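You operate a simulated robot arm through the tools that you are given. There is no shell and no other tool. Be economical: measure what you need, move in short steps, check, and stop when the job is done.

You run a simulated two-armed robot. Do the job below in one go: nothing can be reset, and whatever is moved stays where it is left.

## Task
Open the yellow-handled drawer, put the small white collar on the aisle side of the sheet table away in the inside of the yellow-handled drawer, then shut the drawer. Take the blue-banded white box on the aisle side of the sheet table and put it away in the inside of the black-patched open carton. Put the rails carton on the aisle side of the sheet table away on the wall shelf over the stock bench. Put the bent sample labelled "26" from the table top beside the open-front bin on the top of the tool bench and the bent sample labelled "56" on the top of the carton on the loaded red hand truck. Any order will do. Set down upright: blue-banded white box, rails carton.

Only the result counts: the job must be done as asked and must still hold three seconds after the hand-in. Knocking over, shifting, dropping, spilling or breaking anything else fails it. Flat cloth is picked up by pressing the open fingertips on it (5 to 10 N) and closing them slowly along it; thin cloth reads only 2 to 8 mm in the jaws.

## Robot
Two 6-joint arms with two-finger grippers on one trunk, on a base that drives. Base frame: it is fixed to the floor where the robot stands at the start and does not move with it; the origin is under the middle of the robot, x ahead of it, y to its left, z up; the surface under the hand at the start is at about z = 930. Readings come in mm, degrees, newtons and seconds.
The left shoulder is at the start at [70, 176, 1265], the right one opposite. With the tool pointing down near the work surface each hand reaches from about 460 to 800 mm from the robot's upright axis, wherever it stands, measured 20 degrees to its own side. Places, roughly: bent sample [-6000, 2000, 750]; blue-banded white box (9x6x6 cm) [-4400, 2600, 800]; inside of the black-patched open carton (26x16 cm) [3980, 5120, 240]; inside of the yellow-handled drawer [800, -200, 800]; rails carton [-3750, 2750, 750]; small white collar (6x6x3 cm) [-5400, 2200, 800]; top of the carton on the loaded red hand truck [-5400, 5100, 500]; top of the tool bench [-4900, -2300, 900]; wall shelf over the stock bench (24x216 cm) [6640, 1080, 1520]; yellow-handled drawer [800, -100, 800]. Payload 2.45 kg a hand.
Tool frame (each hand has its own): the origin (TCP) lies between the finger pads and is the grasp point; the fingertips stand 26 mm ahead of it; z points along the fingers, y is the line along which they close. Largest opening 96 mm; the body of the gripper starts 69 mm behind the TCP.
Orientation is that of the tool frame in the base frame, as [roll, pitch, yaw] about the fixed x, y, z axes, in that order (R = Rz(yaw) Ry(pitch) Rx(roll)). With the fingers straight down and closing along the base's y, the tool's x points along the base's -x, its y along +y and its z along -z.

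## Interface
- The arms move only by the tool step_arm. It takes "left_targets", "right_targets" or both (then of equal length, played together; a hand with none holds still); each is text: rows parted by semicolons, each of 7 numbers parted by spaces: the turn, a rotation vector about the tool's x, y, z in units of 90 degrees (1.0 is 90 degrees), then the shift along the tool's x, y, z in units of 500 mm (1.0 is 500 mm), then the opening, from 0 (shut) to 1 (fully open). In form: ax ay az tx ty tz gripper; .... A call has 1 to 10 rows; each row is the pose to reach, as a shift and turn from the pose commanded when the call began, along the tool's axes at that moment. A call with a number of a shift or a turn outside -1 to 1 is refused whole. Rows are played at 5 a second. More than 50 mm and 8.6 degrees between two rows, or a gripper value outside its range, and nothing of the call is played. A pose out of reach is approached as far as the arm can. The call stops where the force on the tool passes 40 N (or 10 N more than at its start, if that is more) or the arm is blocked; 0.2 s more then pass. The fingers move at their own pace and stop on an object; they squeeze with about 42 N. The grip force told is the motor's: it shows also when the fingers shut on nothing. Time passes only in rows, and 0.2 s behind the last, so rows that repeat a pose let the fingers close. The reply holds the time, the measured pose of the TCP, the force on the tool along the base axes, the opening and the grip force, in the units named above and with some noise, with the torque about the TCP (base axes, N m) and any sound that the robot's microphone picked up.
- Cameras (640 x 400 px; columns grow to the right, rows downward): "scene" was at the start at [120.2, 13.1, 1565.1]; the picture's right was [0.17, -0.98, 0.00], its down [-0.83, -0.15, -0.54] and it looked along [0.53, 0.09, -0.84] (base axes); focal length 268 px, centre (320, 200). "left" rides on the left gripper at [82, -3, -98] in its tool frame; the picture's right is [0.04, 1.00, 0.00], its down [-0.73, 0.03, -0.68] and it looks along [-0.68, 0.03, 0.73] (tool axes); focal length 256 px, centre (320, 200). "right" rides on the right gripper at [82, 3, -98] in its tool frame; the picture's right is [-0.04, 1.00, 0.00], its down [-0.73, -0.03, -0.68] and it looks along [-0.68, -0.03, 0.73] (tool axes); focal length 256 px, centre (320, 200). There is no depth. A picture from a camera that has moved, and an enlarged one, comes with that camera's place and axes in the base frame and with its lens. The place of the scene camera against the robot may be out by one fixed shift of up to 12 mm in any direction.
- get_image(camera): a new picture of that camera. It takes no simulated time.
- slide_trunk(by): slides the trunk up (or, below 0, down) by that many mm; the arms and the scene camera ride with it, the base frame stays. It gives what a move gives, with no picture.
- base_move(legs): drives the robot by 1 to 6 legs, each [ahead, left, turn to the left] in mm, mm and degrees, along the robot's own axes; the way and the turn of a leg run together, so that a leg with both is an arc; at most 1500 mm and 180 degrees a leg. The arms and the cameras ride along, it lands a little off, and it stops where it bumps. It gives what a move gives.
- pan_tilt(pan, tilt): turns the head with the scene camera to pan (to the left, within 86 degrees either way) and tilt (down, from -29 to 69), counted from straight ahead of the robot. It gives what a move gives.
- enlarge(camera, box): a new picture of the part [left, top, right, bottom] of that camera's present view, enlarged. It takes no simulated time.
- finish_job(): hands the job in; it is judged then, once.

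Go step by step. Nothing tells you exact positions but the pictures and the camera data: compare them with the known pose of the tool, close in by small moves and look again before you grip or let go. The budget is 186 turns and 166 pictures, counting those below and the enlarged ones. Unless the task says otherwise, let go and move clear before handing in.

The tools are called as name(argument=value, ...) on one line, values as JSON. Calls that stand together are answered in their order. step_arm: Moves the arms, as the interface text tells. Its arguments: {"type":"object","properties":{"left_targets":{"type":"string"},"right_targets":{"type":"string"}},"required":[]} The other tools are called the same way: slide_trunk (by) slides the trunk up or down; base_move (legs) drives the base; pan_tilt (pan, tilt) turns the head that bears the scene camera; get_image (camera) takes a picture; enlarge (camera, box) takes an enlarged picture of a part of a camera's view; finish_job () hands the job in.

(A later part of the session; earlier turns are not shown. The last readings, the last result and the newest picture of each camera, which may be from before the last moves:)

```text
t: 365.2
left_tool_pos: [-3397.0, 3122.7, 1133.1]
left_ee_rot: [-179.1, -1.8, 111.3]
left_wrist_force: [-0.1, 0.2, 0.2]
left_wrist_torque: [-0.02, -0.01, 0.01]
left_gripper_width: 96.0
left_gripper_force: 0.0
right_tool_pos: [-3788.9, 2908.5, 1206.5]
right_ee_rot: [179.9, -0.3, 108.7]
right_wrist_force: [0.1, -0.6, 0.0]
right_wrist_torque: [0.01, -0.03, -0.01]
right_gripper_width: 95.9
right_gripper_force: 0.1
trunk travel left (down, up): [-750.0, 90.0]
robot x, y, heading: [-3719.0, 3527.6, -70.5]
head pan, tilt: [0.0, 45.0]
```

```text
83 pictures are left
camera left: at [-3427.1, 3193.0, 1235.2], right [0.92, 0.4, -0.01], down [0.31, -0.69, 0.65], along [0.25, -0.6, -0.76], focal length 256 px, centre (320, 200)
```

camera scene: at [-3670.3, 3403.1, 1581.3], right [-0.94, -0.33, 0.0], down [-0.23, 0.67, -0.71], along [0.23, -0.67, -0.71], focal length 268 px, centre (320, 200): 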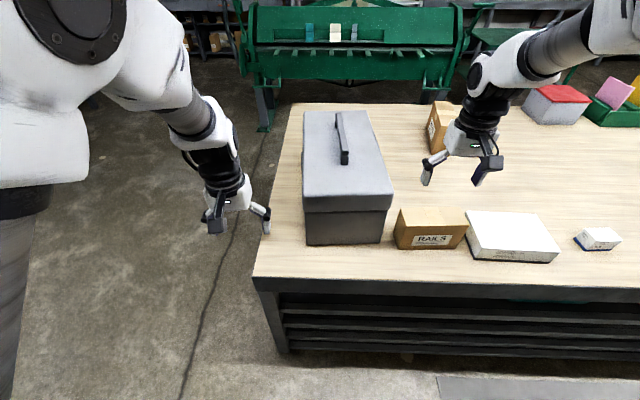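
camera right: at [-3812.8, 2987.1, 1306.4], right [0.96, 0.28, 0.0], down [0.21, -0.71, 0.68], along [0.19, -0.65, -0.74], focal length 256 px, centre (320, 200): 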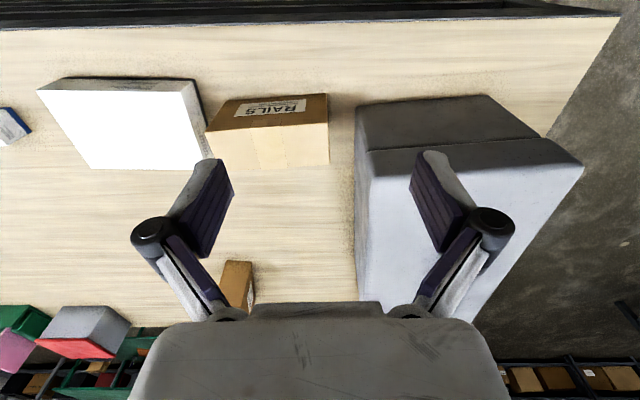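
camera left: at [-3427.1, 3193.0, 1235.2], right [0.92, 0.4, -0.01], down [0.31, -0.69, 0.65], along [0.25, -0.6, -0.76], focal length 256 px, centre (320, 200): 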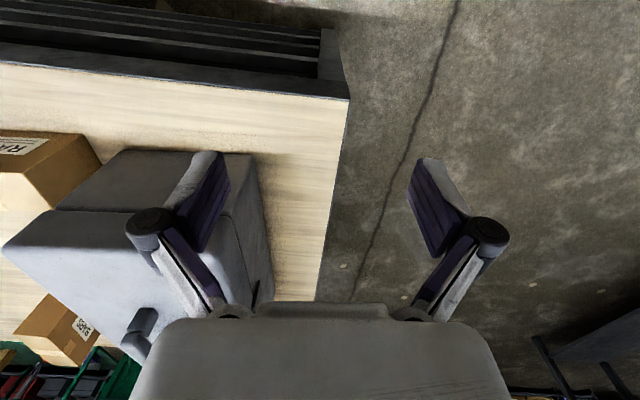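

The rails carton (~185 wide, 80 deep, ~125 high) stands between the toolbox and a flat white box; the small blue-banded box is further right. I shift right to use the left hand for the carton.

base_move(legs=[[110, -530, -1]])

step_arm(left_targets="0 0 0.09 0 0 0 1;0 0 0.18 0 0 0 1;0 0 0.27 0 0 0 1;0 0 0.36 0 0 0 1;0 0 0.45 0 0 0 1;0 0 0.54 0 0 0 1;0 0 0.63 0 0 0 1;0 0 0.72 0 0 0 1;0 0 0.81 0 0 0 1;0 0 0.9 0 0 0 1")

get_image(camera="scene")

get_image(camera="left")

```text
t: 368.3
left_tool_pos: [-3865.2, 2842.2, 1133.8]
left_ee_rot: [-179.0, -2.0, 110.3]
left_wrist_force: [0.3, -0.7, 0.3]
left_wrist_torque: [0.0, 0.04, 0.01]
left_gripper_width: 96.1
left_gripper_force: 0.1
right_tool_pos: [-4259.4, 2637.0, 1206.9]
right_ee_rot: [180.0, -0.1, 107.8]
right_wrist_force: [0.3, 0.9, -0.9]
right_wrist_torque: [-0.01, -0.04, -0.02]
right_gripper_width: 95.8
right_gripper_force: 0.1
trunk travel left (down, up): [-750.0, 90.0]
robot x, y, heading: [-4179.1, 3251.8, -71.6]
head pan, tilt: [0.0, 45.0]
```

```text
t: 370.5
left_tool_pos: [-3865.4, 2841.6, 1133.6]
left_ee_rot: [-178.1, 0.6, 29.3]
left_wrist_force: [0.2, -0.1, 0.0]
left_wrist_torque: [-0.02, -0.03, -0.01]
left_gripper_width: 95.9
left_gripper_force: 0.2
right_tool_pos: [-4260.1, 2636.7, 1207.1]
right_ee_rot: [179.9, -0.3, 107.7]
right_wrist_force: [-0.3, 0.2, -0.3]
right_wrist_torque: [-0.01, -0.03, -0.03]
right_gripper_width: 96.0
right_gripper_force: 0.1
trunk travel left (down, up): [-750.0, 90.0]
robot x, y, heading: [-4175.6, 3254.1, -71.6]
head pan, tilt: [0.0, 45.0]
```

```text
82 pictures are left
camera scene: at [-4134.9, 3127.6, 1581.3], right [-0.95, -0.32, 0.0], down [-0.22, 0.67, -0.71], along [0.22, -0.67, -0.71], focal length 268 px, centre (320, 200)
```

scene: 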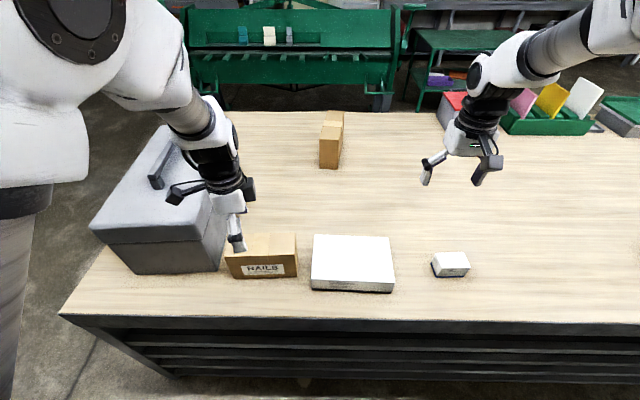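

```text
81 pictures are left
camera left: at [-3793.7, 2880.0, 1231.7], right [0.52, -0.85, -0.04], down [-0.61, -0.4, 0.69], along [-0.6, -0.34, -0.73], focal length 256 px, centre (320, 200)
```

left: 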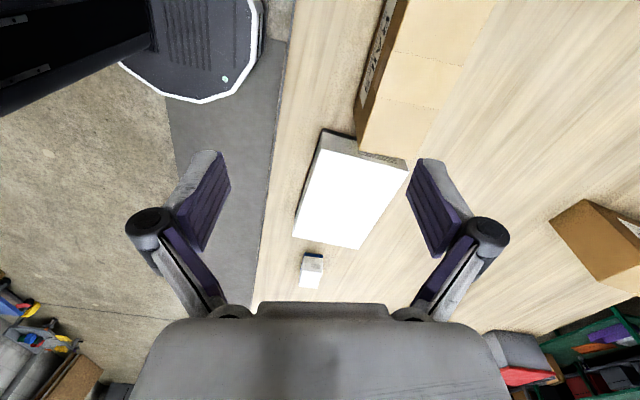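

The carton's centre is at about [-3830,2741], top z≈922. I move the left hand above it, squared to the carton.

step_arm(left_targets="-0.004 0.002 0.024 -0.008 0.042 0.053 1;-0.008 0.003 0.048 -0.015 0.084 0.107 1;-0.012 0.004 0.072 -0.023 0.126 0.16 1;-0.017 0.006 0.096 -0.03 0.168 0.213 1;-0.021 0.007 0.12 -0.038 0.21 0.267 1")

get_image(camera="left")

get_image(camera="scene")

```text
t: 371.7
left_tool_pos: [-3833.4, 2742.1, 994.5]
left_ee_rot: [-179.9, 0.2, 18.5]
left_wrist_force: [-0.4, 0.6, -0.1]
left_wrist_torque: [0.04, 0.0, -0.02]
left_gripper_width: 95.9
left_gripper_force: 0.1
right_tool_pos: [-4260.4, 2635.6, 1205.9]
right_ee_rot: [179.9, -0.4, 107.8]
right_wrist_force: [0.0, -0.3, -0.1]
right_wrist_torque: [0.04, -0.03, 0.02]
right_gripper_width: 96.3
right_gripper_force: 0.0
trunk travel left (down, up): [-750.0, 90.0]
robot x, y, heading: [-4174.8, 3250.6, -71.7]
head pan, tilt: [0.0, 45.0]
```

```text
80 pictures are left
camera left: at [-3756.1, 2769.9, 1093.7], right [0.35, -0.94, 0.0], down [-0.68, -0.26, 0.68], along [-0.64, -0.24, -0.73], focal length 256 px, centre (320, 200)
```

left: 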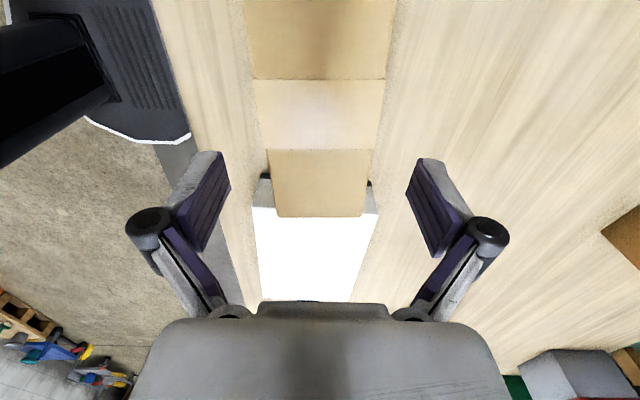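

```text
79 pictures are left
camera scene: at [-4133.7, 3125.6, 1581.1], right [-0.95, -0.32, 0.0], down [-0.22, 0.67, -0.71], along [0.22, -0.67, -0.71], focal length 268 px, centre (320, 200)
```

scene: 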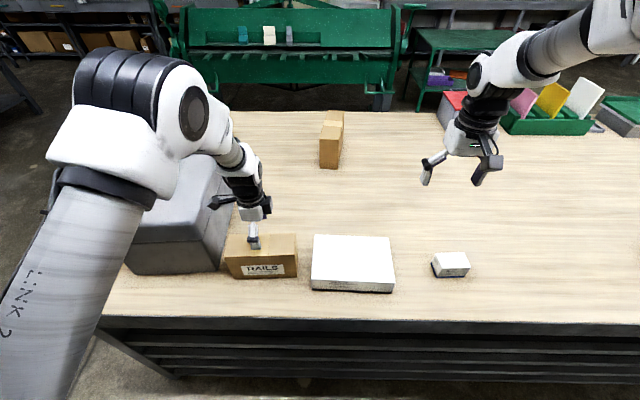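

Nicely centred and squared. I descend around the carton and grip.

step_arm(left_targets="0 0 0 0 0 0.06 1;0 0 0 0 0 0.11 1;0 0 0 0 0 0.16 1;0 0 0 0 0 0.22 1;0 0 0 0 0 0.22 0;0 0 0 0 0 0.22 0;0 0 0 0 0 0.22 0")

get_image(camera="left")

enlarge(camera="scene", box=[180, 200, 340, 300])

```text
t: 373.3
left_tool_pos: [-3834.2, 2743.3, 889.0]
left_ee_rot: [179.6, 0.2, 18.5]
left_wrist_force: [6.6, -8.9, 34.9]
left_wrist_torque: [-0.1, 0.3, 0.74]
left_gripper_width: 81.4
left_gripper_force: 41.8
right_tool_pos: [-4262.3, 2638.7, 1208.0]
right_ee_rot: [179.9, -0.1, 107.7]
right_wrist_force: [0.0, 0.3, 0.1]
right_wrist_torque: [0.0, 0.01, 0.05]
right_gripper_width: 96.1
right_gripper_force: 0.1
trunk travel left (down, up): [-750.0, 90.0]
robot x, y, heading: [-4176.8, 3251.8, -71.7]
head pan, tilt: [0.0, 45.0]
```

```text
78 pictures are left
camera left: at [-3758.4, 2772.0, 988.3], right [0.36, -0.93, 0.01], down [-0.69, -0.26, 0.68], along [-0.64, -0.25, -0.73], focal length 256 px, centre (320, 200)
```

left: 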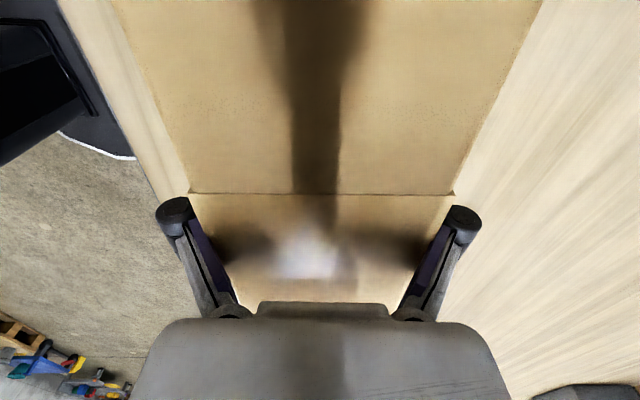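

```text
4.00 times, centred on (260, 250) of scene
camera zoom: at [-4136.7, 3130.4, 1582.0], right [-0.95, -0.32, 0.0], down [-0.22, 0.67, -0.71], along [0.22, -0.67, -0.71], focal length 1070 px, centre (560, 0)
```

zoom: 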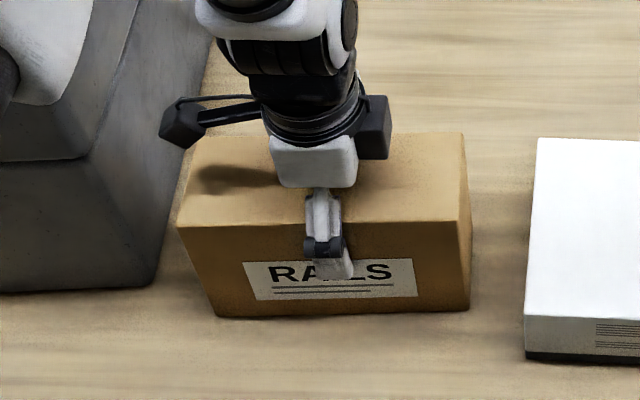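

The carton is gripped (81 mm), the palm touching its top. I lift it.

step_arm(left_targets="0 0 0 0 0 -0.04 0;0 0 0 0 0 -0.1 0;0 0 0 0 0 -0.18 0;0 0 0 0 0 -0.26 0;0 0 0 0 0 -0.34 0;0 0 0 0 0 -0.42 0")

get_image(camera="scene")

get_image(camera="right")

```text
t: 374.7
left_tool_pos: [-3835.9, 2745.5, 1096.4]
left_ee_rot: [-180.0, 0.2, 18.5]
left_wrist_force: [0.1, -0.4, -4.6]
left_wrist_torque: [-0.06, 0.04, 0.0]
left_gripper_width: 79.6
left_gripper_force: 42.2
right_tool_pos: [-4262.3, 2637.0, 1207.7]
right_ee_rot: [-180.0, -0.3, 107.8]
right_wrist_force: [0.0, 0.0, -0.6]
right_wrist_torque: [0.03, -0.01, 0.02]
right_gripper_width: 95.8
right_gripper_force: 0.0
trunk travel left (down, up): [-750.0, 90.0]
robot x, y, heading: [-4177.8, 3248.4, -71.6]
head pan, tilt: [0.0, 45.0]
```

```text
76 pictures are left
camera scene: at [-4135.4, 3128.3, 1581.3], right [-0.95, -0.32, 0.0], down [-0.22, 0.67, -0.71], along [0.22, -0.67, -0.71], focal length 268 px, centre (320, 200)
```

scene: 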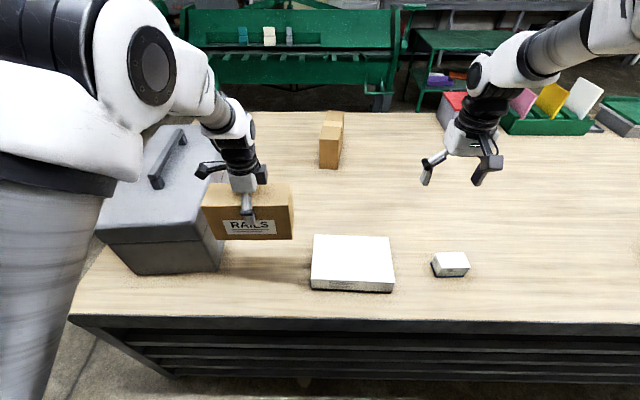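

```text
75 pictures are left
camera right: at [-4284.1, 2714.4, 1306.6], right [0.96, 0.27, 0.0], down [0.2, -0.71, 0.68], along [0.18, -0.65, -0.74], focal length 256 px, centre (320, 200)
```

right: 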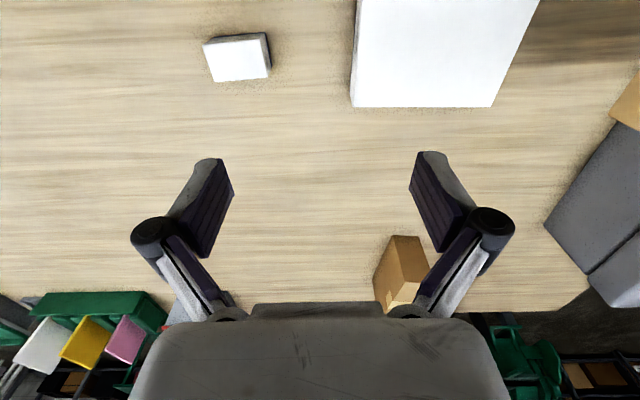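

Carton held (4.6 N). The blue-banded box's centre is near [-4378,2575]; I shift the base right and turn the right hand to grip its short side.

base_move(legs=[[0, -190, 0]])

step_arm(right_targets="0 0 0.09 0 0 0.05 1;0 0 0.18 0 0 0.1 1;0 0 0.27 0 0 0.15 1;0 0 0.36 0 0 0.2 1;0 0 0.45 0 0 0.25 1;0 0 0.54 0 0 0.3 1;0 0 0.63 0 0 0.33 1;0 0 0.72 0 0 0.33 1;0 0 0.81 0 0 0.33 1;0 0 0.9 0 0 0.33 1")

get_image(camera="right")

```text
t: 376.2
left_tool_pos: [-4010.4, 2685.9, 1094.9]
left_ee_rot: [-179.9, 0.2, 18.5]
left_wrist_force: [0.2, 0.1, -3.0]
left_wrist_torque: [0.0, 0.05, -0.01]
left_gripper_width: 79.6
left_gripper_force: 41.7
right_tool_pos: [-4435.4, 2579.1, 1207.4]
right_ee_rot: [-179.8, -0.4, 107.6]
right_wrist_force: [0.4, 0.5, 0.7]
right_wrist_torque: [-0.04, 0.04, 0.01]
right_gripper_width: 96.0
right_gripper_force: 0.1
trunk travel left (down, up): [-750.0, 90.0]
robot x, y, heading: [-4355.1, 3190.5, -71.5]
head pan, tilt: [0.0, 45.0]
```

```text
t: 378.4
left_tool_pos: [-4011.4, 2685.7, 1094.8]
left_ee_rot: [-179.9, 0.2, 18.4]
left_wrist_force: [-0.2, 0.4, -3.8]
left_wrist_torque: [0.01, 0.0, 0.01]
left_gripper_width: 79.8
left_gripper_force: 42.2
right_tool_pos: [-4437.1, 2578.4, 1040.3]
right_ee_rot: [-179.7, 0.0, 26.4]
right_wrist_force: [-0.3, 0.3, -0.3]
right_wrist_torque: [0.0, 0.01, 0.02]
right_gripper_width: 96.1
right_gripper_force: 0.0
trunk travel left (down, up): [-750.0, 90.0]
robot x, y, heading: [-4353.3, 3189.8, -71.7]
head pan, tilt: [0.0, 45.0]
```

```text
74 pictures are left
camera right: at [-4364.2, 2610.8, 1140.7], right [0.41, -0.91, 0.0], down [-0.67, -0.3, 0.68], along [-0.62, -0.28, -0.73], focal length 256 px, centre (320, 200)
```

right: 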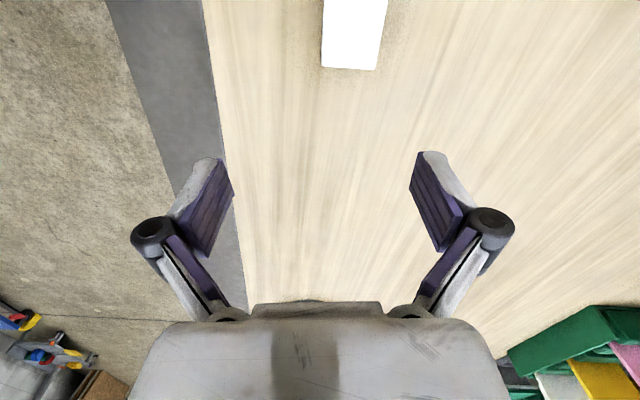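

I centre the right hand over the box.

step_arm(right_targets="0 0 0.018 0.048 0.032 0.06 1;0 0 0.035 0.096 0.063 0.12 1;0 0 0.035 0.096 0.063 0.16 1")

get_image(camera="right")

```text
t: 379.2
left_tool_pos: [-4013.5, 2686.2, 1095.2]
left_ee_rot: [-179.9, 0.1, 18.4]
left_wrist_force: [0.0, 0.3, -3.5]
left_wrist_torque: [-0.03, 0.03, -0.01]
left_gripper_width: 79.6
left_gripper_force: 42.0
right_tool_pos: [-4382.5, 2571.2, 961.4]
right_ee_rot: [-179.7, -0.2, 23.4]
right_wrist_force: [0.0, 0.0, 0.1]
right_wrist_torque: [0.0, -0.03, -0.01]
right_gripper_width: 95.6
right_gripper_force: 0.0
trunk travel left (down, up): [-750.0, 90.0]
robot x, y, heading: [-4354.0, 3196.5, -71.6]
head pan, tilt: [0.0, 45.0]
```

```text
73 pictures are left
camera right: at [-4307.7, 2600.7, 1060.7], right [0.36, -0.93, 0.0], down [-0.68, -0.27, 0.68], along [-0.63, -0.24, -0.74], focal length 256 px, centre (320, 200)
```

right: 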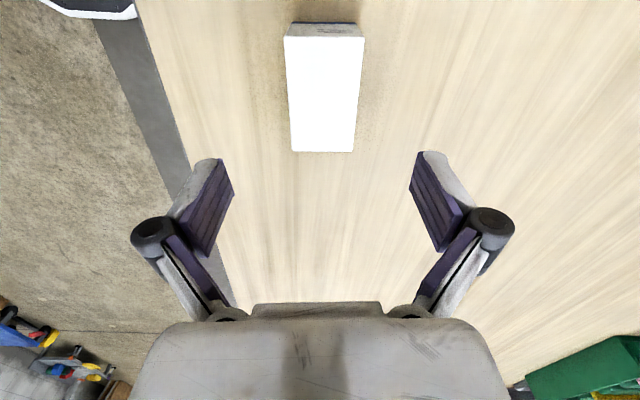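

Centred. I descend and grip the box.

step_arm(right_targets="0 0 0 0 0 0.08 1;0 0 0 0 0 0.16 1;0 0 0 0 0 0.24 1;0 0 0 0 0 0.24 0;0 0 0 0 0 0.24 0;0 0 0 0 0 0.24 0")

step_arm(right_targets="0 0 0 0 0 -0.06 0;0 0 0 0 0 -0.14 0;0 0 0 0 0 -0.22 0;0 0 0 0 0 -0.3 0;0 0 0 0 0 -0.38 0;0 0 0 0 0 -0.46 0")

get_image(camera="right")

get_image(camera="scene")

```text
t: 380.6
left_tool_pos: [-4013.4, 2686.4, 1094.9]
left_ee_rot: [-179.9, 0.2, 18.5]
left_wrist_force: [-0.2, 0.3, -4.8]
left_wrist_torque: [-0.02, 0.03, 0.01]
left_gripper_width: 79.4
left_gripper_force: 41.9
right_tool_pos: [-4381.1, 2575.1, 839.6]
right_ee_rot: [-179.7, 0.0, 23.5]
right_wrist_force: [0.2, -0.2, 2.0]
right_wrist_torque: [-0.05, -0.18, -0.02]
right_gripper_width: 54.2
right_gripper_force: 41.5
trunk travel left (down, up): [-750.0, 90.0]
robot x, y, heading: [-4353.4, 3197.9, -71.7]
head pan, tilt: [0.0, 45.0]
```

```text
t: 382.0
left_tool_pos: [-4011.9, 2687.0, 1096.6]
left_ee_rot: [-179.9, 0.1, 18.4]
left_wrist_force: [0.6, 0.4, -4.0]
left_wrist_torque: [-0.02, 0.02, 0.0]
left_gripper_width: 79.7
left_gripper_force: 42.2
right_tool_pos: [-4379.5, 2574.9, 1070.2]
right_ee_rot: [-179.8, 0.1, 23.6]
right_wrist_force: [0.1, 0.1, -1.0]
right_wrist_torque: [0.0, 0.0, 0.01]
right_gripper_width: 54.2
right_gripper_force: 42.0
trunk travel left (down, up): [-750.0, 90.0]
robot x, y, heading: [-4351.8, 3191.6, -71.5]
head pan, tilt: [0.0, 45.0]
```

```text
72 pictures are left
camera right: at [-4304.3, 2603.2, 1169.4], right [0.36, -0.93, 0.0], down [-0.68, -0.27, 0.68], along [-0.63, -0.24, -0.73], focal length 256 px, centre (320, 200)
```

right: 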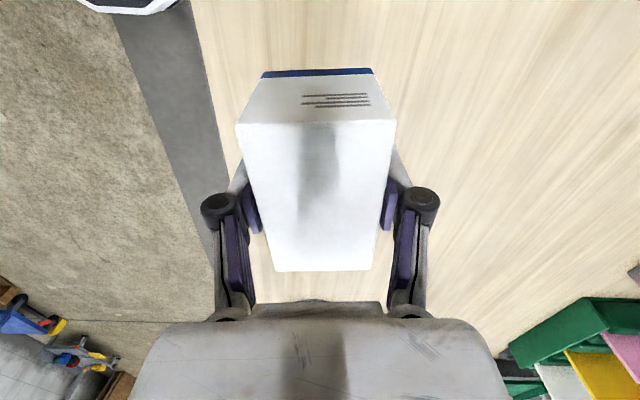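

```text
71 pictures are left
camera scene: at [-4310.7, 3069.9, 1581.3], right [-0.95, -0.31, 0.0], down [-0.22, 0.67, -0.71], along [0.22, -0.67, -0.71], focal length 268 px, centre (320, 200)
```

scene: 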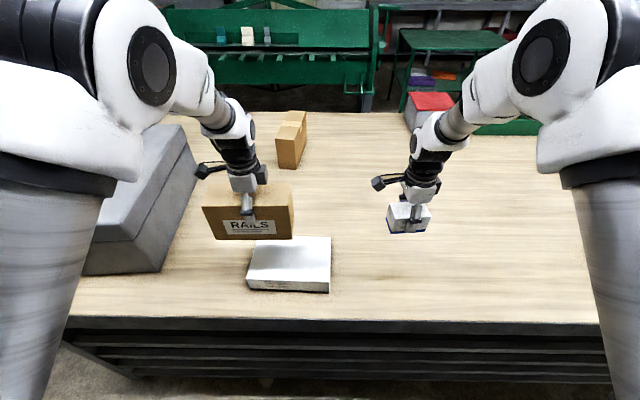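

Both boxes are held. I back out, turn along the aisle toward the far side of the room and look ahead.

base_move(legs=[[-350, 0, 0], [0, 0, 90], [1250, 0, 0], [1250, 0, 0]])

pan_tilt(pan=0, tilt=15)

get_image(camera="scene")

```text
t: 399.8
left_tool_pos: [-1599.7, 4651.0, 1094.6]
left_ee_rot: [-179.9, 0.2, 108.5]
left_wrist_force: [0.3, 0.4, -4.7]
left_wrist_torque: [-0.03, 0.03, -0.01]
left_gripper_width: 79.4
left_gripper_force: 42.1
right_tool_pos: [-1485.8, 4284.8, 1069.4]
right_ee_rot: [-179.7, 0.0, 113.6]
right_wrist_force: [0.0, 0.1, -1.0]
right_wrist_torque: [0.0, 0.01, 0.02]
right_gripper_width: 54.6
right_gripper_force: 41.9
trunk travel left (down, up): [-750.0, 90.0]
robot x, y, heading: [-2108.0, 4306.0, 18.3]
head pan, tilt: [0.0, 45.0]
```

```text
t: 400.8
left_tool_pos: [-1599.0, 4651.7, 1095.3]
left_ee_rot: [-179.9, 0.2, 108.6]
left_wrist_force: [-0.4, -0.6, -4.0]
left_wrist_torque: [-0.02, -0.02, -0.03]
left_gripper_width: 79.5
left_gripper_force: 42.1
right_tool_pos: [-1486.9, 4285.3, 1068.0]
right_ee_rot: [-179.6, 0.0, 113.6]
right_wrist_force: [0.0, 0.0, -1.1]
right_wrist_torque: [0.03, 0.01, -0.02]
right_gripper_width: 54.3
right_gripper_force: 42.0
trunk travel left (down, up): [-750.0, 90.0]
robot x, y, heading: [-2107.8, 4309.4, 18.5]
head pan, tilt: [0.0, 15.0]
```

```text
70 pictures are left
camera scene: at [-1968.6, 4356.2, 1627.9], right [0.32, -0.95, 0.0], down [-0.25, -0.08, -0.97], along [0.92, 0.3, -0.26], focal length 268 px, centre (320, 200)
```

scene: 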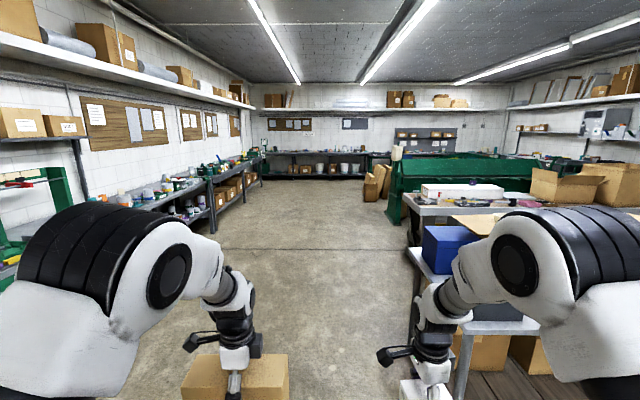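

The open cartons on the floor are at the far end right of the corridor, matching [3980,5120]. I drive 4.3 m ahead and look.

base_move(legs=[[1450, 0, 0], [1450, 0, 0], [1300, 0, 0]])

pan_tilt(pan=-25, tilt=30)

get_image(camera="scene")

```text
t: 421.0
left_tool_pos: [2405.9, 5951.4, 1096.7]
left_ee_rot: [-179.8, 0.2, 108.0]
left_wrist_force: [0.9, 0.2, -3.7]
left_wrist_torque: [-0.03, -0.01, 0.02]
left_gripper_width: 79.4
left_gripper_force: 41.4
right_tool_pos: [2516.9, 5584.9, 1068.6]
right_ee_rot: [-179.8, 0.0, 113.4]
right_wrist_force: [0.4, 0.3, -1.7]
right_wrist_torque: [-0.01, 0.01, -0.03]
right_gripper_width: 54.2
right_gripper_force: 41.8
trunk travel left (down, up): [-750.0, 90.0]
robot x, y, heading: [1899.7, 5615.5, 18.1]
head pan, tilt: [0.0, 15.0]
```

```text
t: 421.9
left_tool_pos: [2407.4, 5952.2, 1095.3]
left_ee_rot: [-179.9, 0.2, 108.1]
left_wrist_force: [0.0, 0.4, -3.9]
left_wrist_torque: [-0.02, 0.01, 0.02]
left_gripper_width: 79.6
left_gripper_force: 41.9
right_tool_pos: [2516.7, 5584.6, 1069.2]
right_ee_rot: [-179.6, 0.0, 113.4]
right_wrist_force: [0.2, 0.0, -0.4]
right_wrist_torque: [-0.01, 0.02, -0.02]
right_gripper_width: 54.2
right_gripper_force: 41.9
trunk travel left (down, up): [-750.0, 90.0]
robot x, y, heading: [1900.8, 5614.9, 18.0]
head pan, tilt: [-25.0, 30.0]
```

```text
69 pictures are left
camera scene: at [2037.1, 5619.2, 1603.9], right [-0.12, -0.99, 0.0], down [-0.5, 0.06, -0.87], along [0.86, -0.1, -0.5], focal length 268 px, centre (320, 200)
```

scene: 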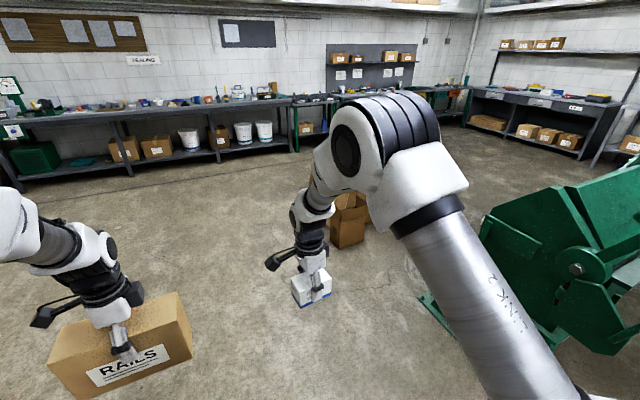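

I turn toward the cartons and approach.

base_move(legs=[[0, 0, -31], [1150, 0, 0]])

pan_tilt(pan=0, tilt=45)

get_image(camera="scene")

```text
t: 429.1
left_tool_pos: [3613.4, 5387.2, 1095.1]
left_ee_rot: [-179.9, 0.2, 76.9]
left_wrist_force: [0.0, 0.5, -4.1]
left_wrist_torque: [0.01, 0.04, 0.0]
left_gripper_width: 79.3
left_gripper_force: 41.7
right_tool_pos: [3517.9, 5016.8, 1069.1]
right_ee_rot: [-179.7, 0.0, 82.2]
right_wrist_force: [0.7, 0.8, -0.6]
right_wrist_torque: [-0.04, 0.02, -0.01]
right_gripper_width: 54.1
right_gripper_force: 42.3
trunk travel left (down, up): [-750.0, 90.0]
robot x, y, heading: [3001.1, 5361.0, -13.0]
head pan, tilt: [-25.0, 30.0]
```

```text
t: 430.0
left_tool_pos: [3613.3, 5387.4, 1094.9]
left_ee_rot: [-179.9, 0.2, 77.0]
left_wrist_force: [0.9, 0.3, -4.7]
left_wrist_torque: [0.01, 0.02, 0.0]
left_gripper_width: 79.7
left_gripper_force: 42.0
right_tool_pos: [3518.4, 5015.5, 1069.4]
right_ee_rot: [-179.8, 0.0, 82.2]
right_wrist_force: [-0.2, -0.4, -1.2]
right_wrist_torque: [0.03, 0.01, -0.02]
right_gripper_width: 54.1
right_gripper_force: 41.9
trunk travel left (down, up): [-750.0, 90.0]
robot x, y, heading: [3008.3, 5361.4, -13.2]
head pan, tilt: [0.0, 45.0]
```

```text
68 pictures are left
camera scene: at [3132.8, 5331.6, 1581.2], right [-0.23, -0.97, 0.0], down [-0.69, 0.16, -0.71], along [0.69, -0.16, -0.71], focal length 268 px, centre (320, 200)
```

scene: 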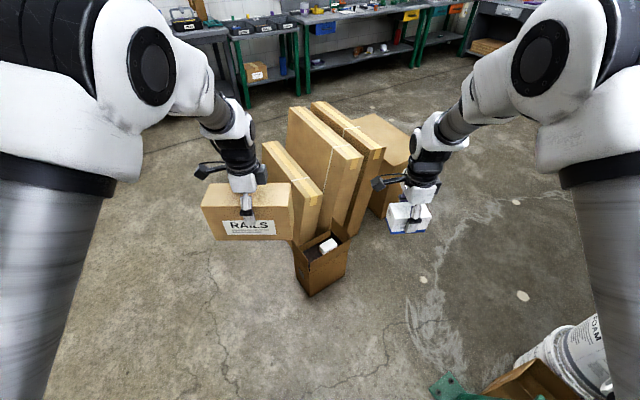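

An open carton sits dead ahead, with something white inside. I zoom to check for the black patch.

enlarge(camera="scene", box=[260, 210, 400, 310])

enlarge(camera="scene", box=[420, 300, 640, 400])

```text
4.00 times, centred on (330, 260) of scene
camera zoom: at [3132.8, 5331.6, 1581.2], right [-0.23, -0.97, 0.0], down [-0.69, 0.16, -0.71], along [0.69, -0.16, -0.71], focal length 1070 px, centre (280, -40)
```

zoom: 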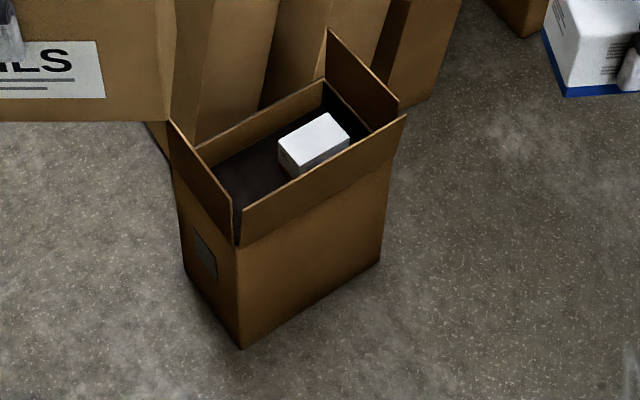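

```text
2.91 times, centred on (530, 350) of scene
camera zoom: at [3132.8, 5331.6, 1581.2], right [-0.23, -0.97, 0.0], down [-0.69, 0.16, -0.71], along [0.69, -0.16, -0.71], focal length 778 px, centre (-291, -236)
```

zoom: 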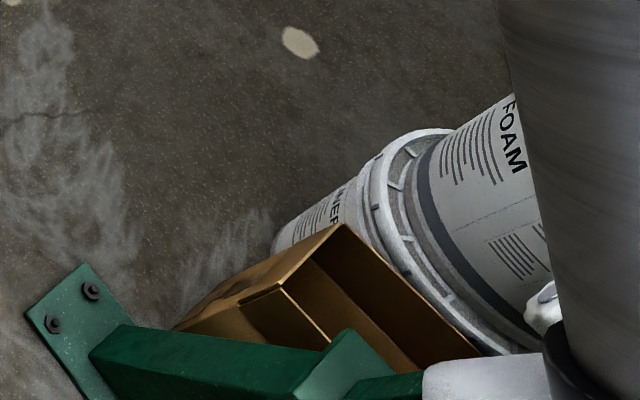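

The centre carton carries a dark patch on its left side, with a white box at its far right end. I tuck the left hand, then position so the right hand is over the free left half of the carton.

step_arm(left_targets="0 0 0 0 -0.06 -0.06 0;0 0 0 0 -0.12 -0.12 0;0 0 0 0 -0.18 -0.18 0;0 0 0 0 -0.24 -0.24 0;0 0 0 0 -0.3 -0.28 0")

base_move(legs=[[300, -112, 0], [0, 0, 36]])

get_image(camera="scene")

get_image(camera="right")

```text
t: 431.2
left_tool_pos: [3464.5, 5421.5, 1237.4]
left_ee_rot: [179.9, 0.2, 77.2]
left_wrist_force: [-1.4, -0.7, -3.6]
left_wrist_torque: [-0.04, 0.01, 0.03]
left_gripper_width: 79.2
left_gripper_force: 42.1
right_tool_pos: [3516.2, 5017.3, 1071.0]
right_ee_rot: [-179.8, 0.1, 82.2]
right_wrist_force: [-1.1, -0.1, -0.5]
right_wrist_torque: [0.02, -0.06, 0.0]
right_gripper_width: 54.2
right_gripper_force: 41.9
trunk travel left (down, up): [-750.0, 90.0]
robot x, y, heading: [3002.9, 5364.8, -13.0]
head pan, tilt: [0.0, 45.0]
```

```text
t: 435.1
left_tool_pos: [3609.2, 5504.4, 1236.7]
left_ee_rot: [-179.9, 0.2, 112.9]
left_wrist_force: [-0.1, 0.4, -3.7]
left_wrist_torque: [0.02, -0.02, 0.02]
left_gripper_width: 79.6
left_gripper_force: 41.8
right_tool_pos: [3888.2, 5205.5, 1068.8]
right_ee_rot: [-179.7, 0.0, 118.1]
right_wrist_force: [0.8, 0.2, -0.8]
right_wrist_torque: [0.0, 0.03, -0.01]
right_gripper_width: 54.2
right_gripper_force: 42.3
trunk travel left (down, up): [-750.0, 90.0]
robot x, y, heading: [3268.7, 5182.8, 22.8]
head pan, tilt: [0.0, 45.0]
```

```text
65 pictures are left
camera scene: at [3391.4, 5234.7, 1581.3], right [0.39, -0.92, 0.0], down [-0.65, -0.27, -0.71], along [0.65, 0.27, -0.71], focal length 268 px, centre (320, 200)
```

scene: 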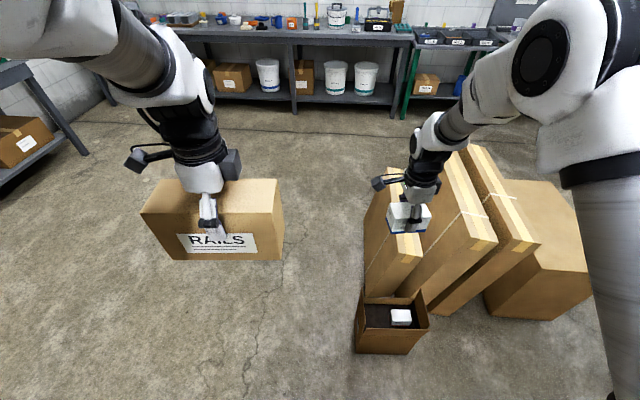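

```text
64 pictures are left
camera right: at [3851.8, 5279.1, 1168.5], right [0.9, 0.44, 0.0], down [0.32, -0.66, 0.68], along [0.29, -0.61, -0.73], focal length 256 px, centre (320, 200)
```

right: 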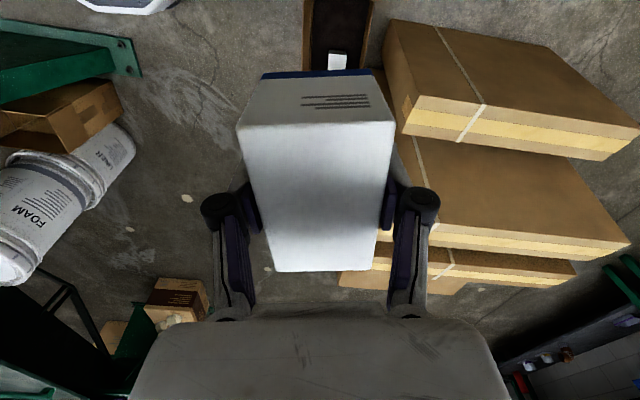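

I zoom in on the open carton's interior from here.

enlarge(camera="scene", box=[340, 280, 450, 360])

enlarge(camera="right", box=[270, 0, 430, 100])

```text
5.00 times, centred on (395, 320) of scene
camera zoom: at [3391.4, 5234.7, 1581.3], right [0.39, -0.92, 0.0], down [-0.65, -0.27, -0.71], along [0.65, 0.27, -0.71], focal length 1338 px, centre (-55, -400)
```

zoom: 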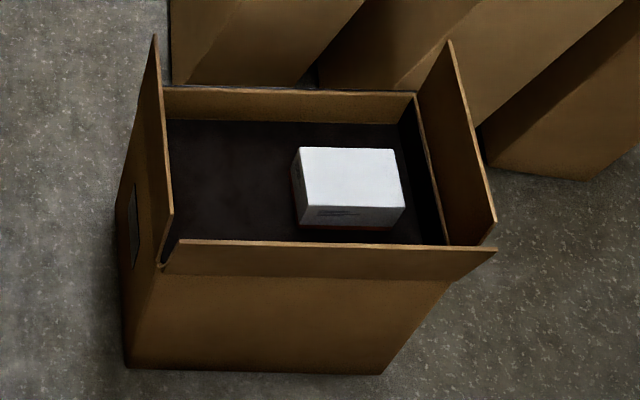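

```text
4.00 times, centred on (350, 50) of right
camera zoom: at [3851.8, 5279.1, 1168.5], right [0.9, 0.44, 0.0], down [0.32, -0.66, 0.68], along [0.29, -0.61, -0.73], focal length 1024 px, centre (200, 800)
```

zoom: 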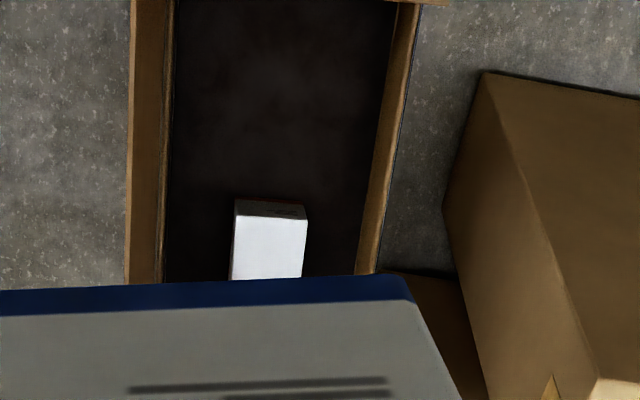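

The carton is filled so its inner floor is at z≈250; the existing box takes the right end. I'll turn the right hand 172° so its camera points over that box rather than into the flap.

step_arm(right_targets="0 0 -0.09 0 0 0 0;0 0 -0.18 0 0 0 0;0 0 -0.27 0 0 0 0;0 0 -0.36 0 0 0 0;0 0 -0.45 0 0 0 0;0 0 -0.54 0 0 0 0;0 0 -0.63 0 0 0 0;0 0 -0.72 0 0 0 0;0 0 -0.81 0 0 0 0;0 0 -0.9 0 0 0 0")

step_arm(right_targets="0 0 -0.09 0 0 0 0;0 0 -0.18 0 0 0 0;0 0 -0.27 0 0 0 0;0 0 -0.36 0 0 0 0;0 0 -0.45 0 0 0 0;0 0 -0.54 0 0 0 0;0 0 -0.63 0 0 0 0;0 0 -0.72 0 0 0 0;0 0 -0.81 0 0 0 0;0 0 -0.9 0 0 0 0")

slide_trunk(by=-560)

get_image(camera="right")

get_image(camera="scene")

```text
t: 437.3
left_tool_pos: [3610.4, 5504.8, 1235.8]
left_ee_rot: [-179.9, 0.1, 112.9]
left_wrist_force: [-0.2, 0.5, -3.4]
left_wrist_torque: [-0.02, 0.0, 0.01]
left_gripper_width: 79.6
left_gripper_force: 42.3
right_tool_pos: [3887.8, 5205.3, 1068.3]
right_ee_rot: [180.0, -0.3, -160.7]
right_wrist_force: [0.2, -0.1, -0.2]
right_wrist_torque: [0.02, -0.01, 0.01]
right_gripper_width: 54.2
right_gripper_force: 41.8
trunk travel left (down, up): [-750.0, 90.0]
robot x, y, heading: [3268.0, 5183.1, 22.8]
head pan, tilt: [0.0, 45.0]
```

```text
t: 439.5
left_tool_pos: [3609.9, 5504.5, 1235.7]
left_ee_rot: [-179.8, 0.3, 112.8]
left_wrist_force: [-0.7, -0.7, -3.3]
left_wrist_torque: [-0.01, -0.02, 0.01]
left_gripper_width: 79.4
left_gripper_force: 42.0
right_tool_pos: [3888.4, 5205.3, 1068.4]
right_ee_rot: [179.6, -0.1, -79.9]
right_wrist_force: [0.4, -0.2, -1.2]
right_wrist_torque: [0.03, 0.01, 0.0]
right_gripper_width: 53.9
right_gripper_force: 41.5
trunk travel left (down, up): [-750.0, 90.0]
robot x, y, heading: [3269.9, 5179.6, 22.8]
head pan, tilt: [0.0, 45.0]
```

```text
refused: -560 is not a number from -400 to 400
```

```text
61 pictures are left
camera right: at [3898.8, 5125.0, 1169.0], right [-0.99, -0.14, 0.0], down [-0.1, 0.73, 0.68], along [-0.1, 0.67, -0.73], focal length 256 px, centre (320, 200)
```

right: 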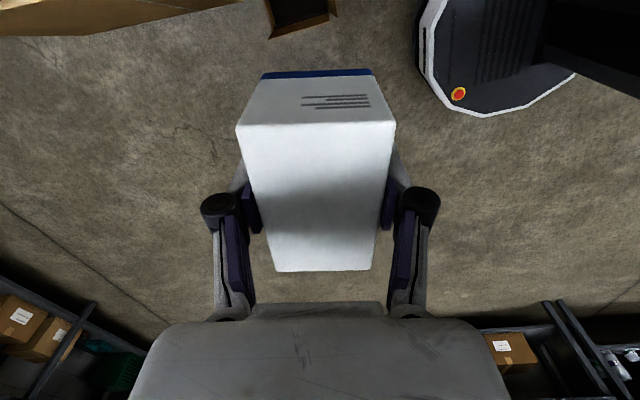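

```text
60 pictures are left
camera scene: at [3391.5, 5235.1, 1581.2], right [0.39, -0.92, 0.0], down [-0.65, -0.27, -0.71], along [0.65, 0.27, -0.71], focal length 268 px, centre (320, 200)
```

scene: 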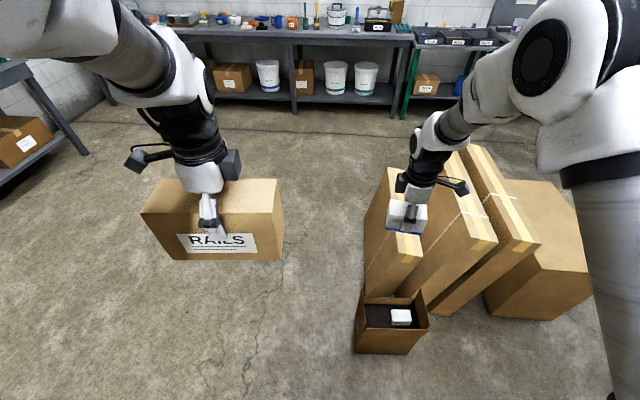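

Rotation works. I align XY over the free half, then lower the trunk 400.

step_arm(right_targets="0 0 -0.06 0.037 -0.071 0 0;0 0 -0.12 0.074 -0.142 0 0")

slide_trunk(by=-400)

get_image(camera="scene")

get_image(camera="right")

```text
t: 440.1
left_tool_pos: [3612.6, 5503.4, 1235.7]
left_ee_rot: [-179.8, 0.0, 112.9]
left_wrist_force: [0.0, -0.2, -5.1]
left_wrist_torque: [-0.01, 0.04, 0.0]
left_gripper_width: 79.3
left_gripper_force: 41.9
right_tool_pos: [3967.0, 5181.4, 1066.7]
right_ee_rot: [179.5, 0.0, -69.0]
right_wrist_force: [-0.5, -0.1, -0.8]
right_wrist_torque: [-0.02, 0.04, 0.01]
right_gripper_width: 54.3
right_gripper_force: 41.9
trunk travel left (down, up): [-750.0, 90.0]
robot x, y, heading: [3268.1, 5183.6, 22.9]
head pan, tilt: [0.0, 45.0]
```

```text
t: 443.9
left_tool_pos: [3609.9, 5504.6, 836.5]
left_ee_rot: [-179.9, 0.2, 112.8]
left_wrist_force: [0.1, -0.5, -3.7]
left_wrist_torque: [-0.02, -0.01, -0.03]
left_gripper_width: 79.4
left_gripper_force: 41.5
right_tool_pos: [3965.3, 5182.7, 668.0]
right_ee_rot: [179.8, 0.1, -69.1]
right_wrist_force: [0.4, 0.6, -0.8]
right_wrist_torque: [0.02, -0.02, 0.02]
right_gripper_width: 54.0
right_gripper_force: 41.9
trunk travel left (down, up): [-350.0, 490.0]
robot x, y, heading: [3270.9, 5182.2, 22.7]
head pan, tilt: [0.0, 45.0]
```

```text
59 pictures are left
camera scene: at [3391.1, 5234.9, 1181.3], right [0.39, -0.92, 0.0], down [-0.65, -0.27, -0.71], along [0.65, 0.27, -0.71], focal length 268 px, centre (320, 200)
```

scene: 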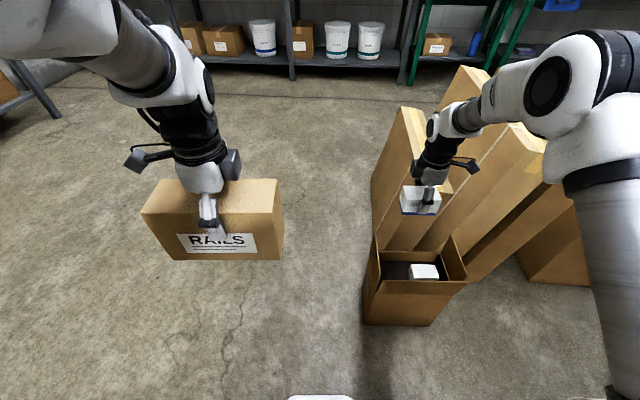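

```text
58 pictures are left
camera right: at [3989.7, 5105.0, 767.9], right [-0.95, -0.32, 0.0], down [-0.23, 0.7, 0.68], along [-0.22, 0.64, -0.73], focal length 256 px, centre (320, 200)
```

right: 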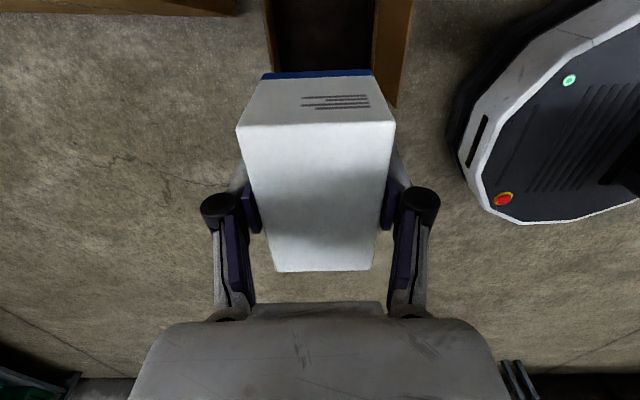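

Alignment looks right. I lower 200 mm more with a small centring shift and check.

step_arm(right_targets="0 0 0 0 0.016 0 0")

slide_trunk(by=-200)

get_image(camera="scene")

get_image(camera="right")

```text
t: 444.3
left_tool_pos: [3609.6, 5504.9, 837.3]
left_ee_rot: [-179.9, 0.2, 112.8]
left_wrist_force: [-0.5, -0.5, -4.0]
left_wrist_torque: [0.02, -0.01, -0.06]
left_gripper_width: 79.3
left_gripper_force: 42.2
right_tool_pos: [3956.5, 5180.0, 668.1]
right_ee_rot: [179.7, 0.0, -69.1]
right_wrist_force: [-0.7, -0.6, -1.0]
right_wrist_torque: [-0.04, -0.03, -0.01]
right_gripper_width: 54.2
right_gripper_force: 41.9
trunk travel left (down, up): [-350.0, 490.0]
robot x, y, heading: [3270.7, 5184.6, 22.7]
head pan, tilt: [0.0, 45.0]
```

```text
t: 446.5
left_tool_pos: [3609.1, 5504.6, 636.1]
left_ee_rot: [-179.8, 0.1, 112.9]
left_wrist_force: [-0.2, -0.7, -4.0]
left_wrist_torque: [-0.03, 0.03, -0.01]
left_gripper_width: 79.5
left_gripper_force: 41.7
right_tool_pos: [3955.9, 5179.3, 469.1]
right_ee_rot: [179.6, 0.0, -69.1]
right_wrist_force: [0.2, 0.6, -0.1]
right_wrist_torque: [-0.01, 0.01, -0.03]
right_gripper_width: 54.0
right_gripper_force: 41.7
trunk travel left (down, up): [-150.0, 690.0]
robot x, y, heading: [3272.5, 5182.7, 22.8]
head pan, tilt: [0.0, 45.0]
```

```text
57 pictures are left
camera scene: at [3391.0, 5234.9, 981.3], right [0.39, -0.92, 0.0], down [-0.65, -0.27, -0.71], along [0.65, 0.27, -0.71], focal length 268 px, centre (320, 200)
```

scene: 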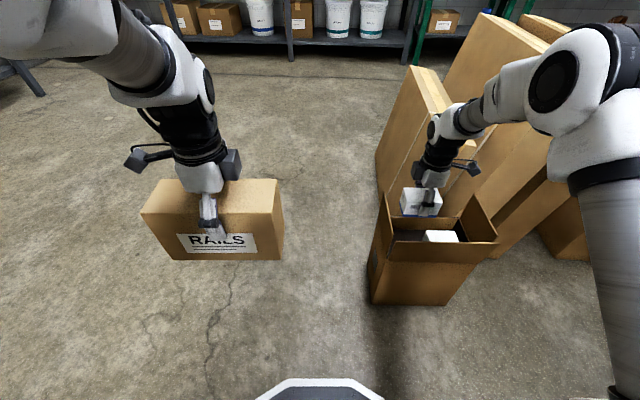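

```text
56 pictures are left
camera right: at [3982.0, 5102.4, 567.9], right [-0.95, -0.32, 0.0], down [-0.23, 0.7, 0.68], along [-0.22, 0.64, -0.73], focal length 256 px, centre (320, 200)
```

right: 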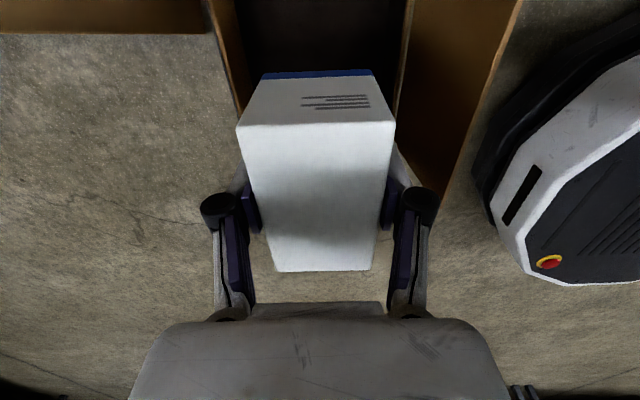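

The box hovers over the free half. I go down another 110 mm by trunk, then finish with small arm steps.

slide_trunk(by=-110)

get_image(camera="scene")

step_arm(right_targets="0 0 0 0 0 0.03 0;0 0 0 0 0 0.06 0;0 0 0 0 0 0.09 0")

get_image(camera="scene")

```text
t: 447.9
left_tool_pos: [3608.7, 5503.4, 527.2]
left_ee_rot: [-179.9, 0.2, 113.0]
left_wrist_force: [0.3, 0.5, -4.4]
left_wrist_torque: [0.0, -0.04, 0.01]
left_gripper_width: 79.6
left_gripper_force: 42.2
right_tool_pos: [3957.9, 5179.5, 358.3]
right_ee_rot: [179.7, 0.0, -69.1]
right_wrist_force: [0.1, -0.3, -1.2]
right_wrist_torque: [0.02, -0.03, 0.03]
right_gripper_width: 54.0
right_gripper_force: 42.2
trunk travel left (down, up): [-40.0, 800.0]
robot x, y, heading: [3270.4, 5184.3, 22.6]
head pan, tilt: [0.0, 45.0]
```

```text
55 pictures are left
camera scene: at [3390.9, 5234.9, 871.3], right [0.39, -0.92, 0.0], down [-0.65, -0.27, -0.71], along [0.65, 0.27, -0.71], focal length 268 px, centre (320, 200)
```

scene: 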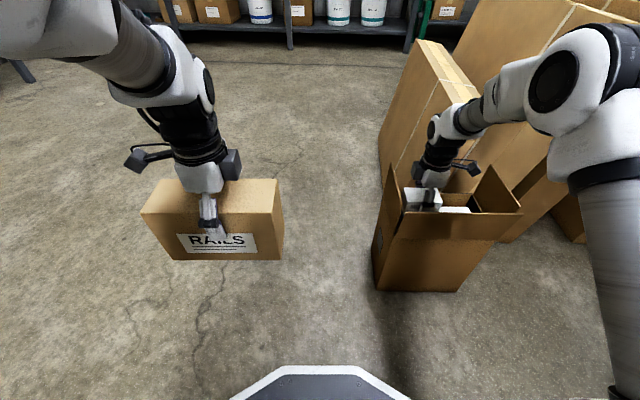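

```text
t: 448.7
left_tool_pos: [3610.4, 5504.4, 526.9]
left_ee_rot: [-179.9, 0.2, 112.8]
left_wrist_force: [0.1, -0.3, -4.6]
left_wrist_torque: [-0.02, 0.0, 0.0]
left_gripper_width: 79.4
left_gripper_force: 42.3
right_tool_pos: [3957.0, 5180.4, 313.7]
right_ee_rot: [179.7, -0.1, -69.1]
right_wrist_force: [-0.5, -0.1, -0.9]
right_wrist_torque: [0.02, 0.02, 0.0]
right_gripper_width: 54.3
right_gripper_force: 42.1
trunk travel left (down, up): [-40.0, 800.0]
robot x, y, heading: [3265.2, 5180.6, 22.8]
head pan, tilt: [0.0, 45.0]
```

```text
54 pictures are left
camera scene: at [3391.0, 5234.9, 871.3], right [0.39, -0.92, 0.0], down [-0.65, -0.27, -0.71], along [0.65, 0.27, -0.71], focal length 268 px, centre (320, 200)
```

scene: 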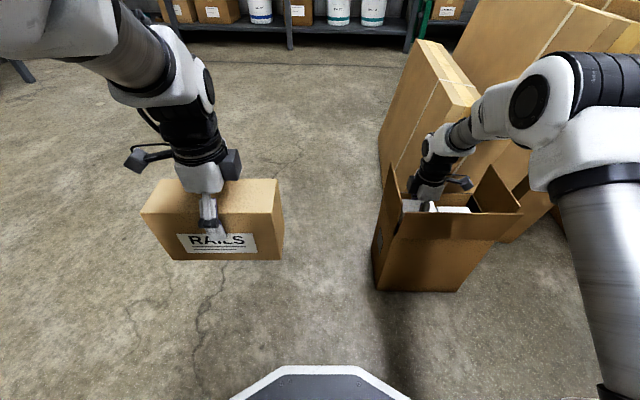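

No contact yet; I continue with small steps.

step_arm(right_targets="0 0 0 0 0 0.012 0;0 0 0 0 0 0.024 0;0 0 0 0 0 0.036 0;0 0 0 0 0 0.048 0;0 0 0 0 0 0.06 0")

```text
t: 449.9
left_tool_pos: [3609.3, 5504.8, 526.6]
left_ee_rot: [-179.9, 0.3, 112.9]
left_wrist_force: [-0.6, -0.8, -3.7]
left_wrist_torque: [-0.01, 0.01, 0.0]
left_gripper_width: 79.7
left_gripper_force: 41.7
right_tool_pos: [3957.0, 5178.5, 282.2]
right_ee_rot: [179.8, 0.1, -69.1]
right_wrist_force: [0.4, 0.6, -0.9]
right_wrist_torque: [-0.01, -0.02, -0.04]
right_gripper_width: 54.2
right_gripper_force: 41.9
trunk travel left (down, up): [-40.0, 800.0]
robot x, y, heading: [3268.4, 5183.5, 22.7]
head pan, tilt: [0.0, 45.0]
```

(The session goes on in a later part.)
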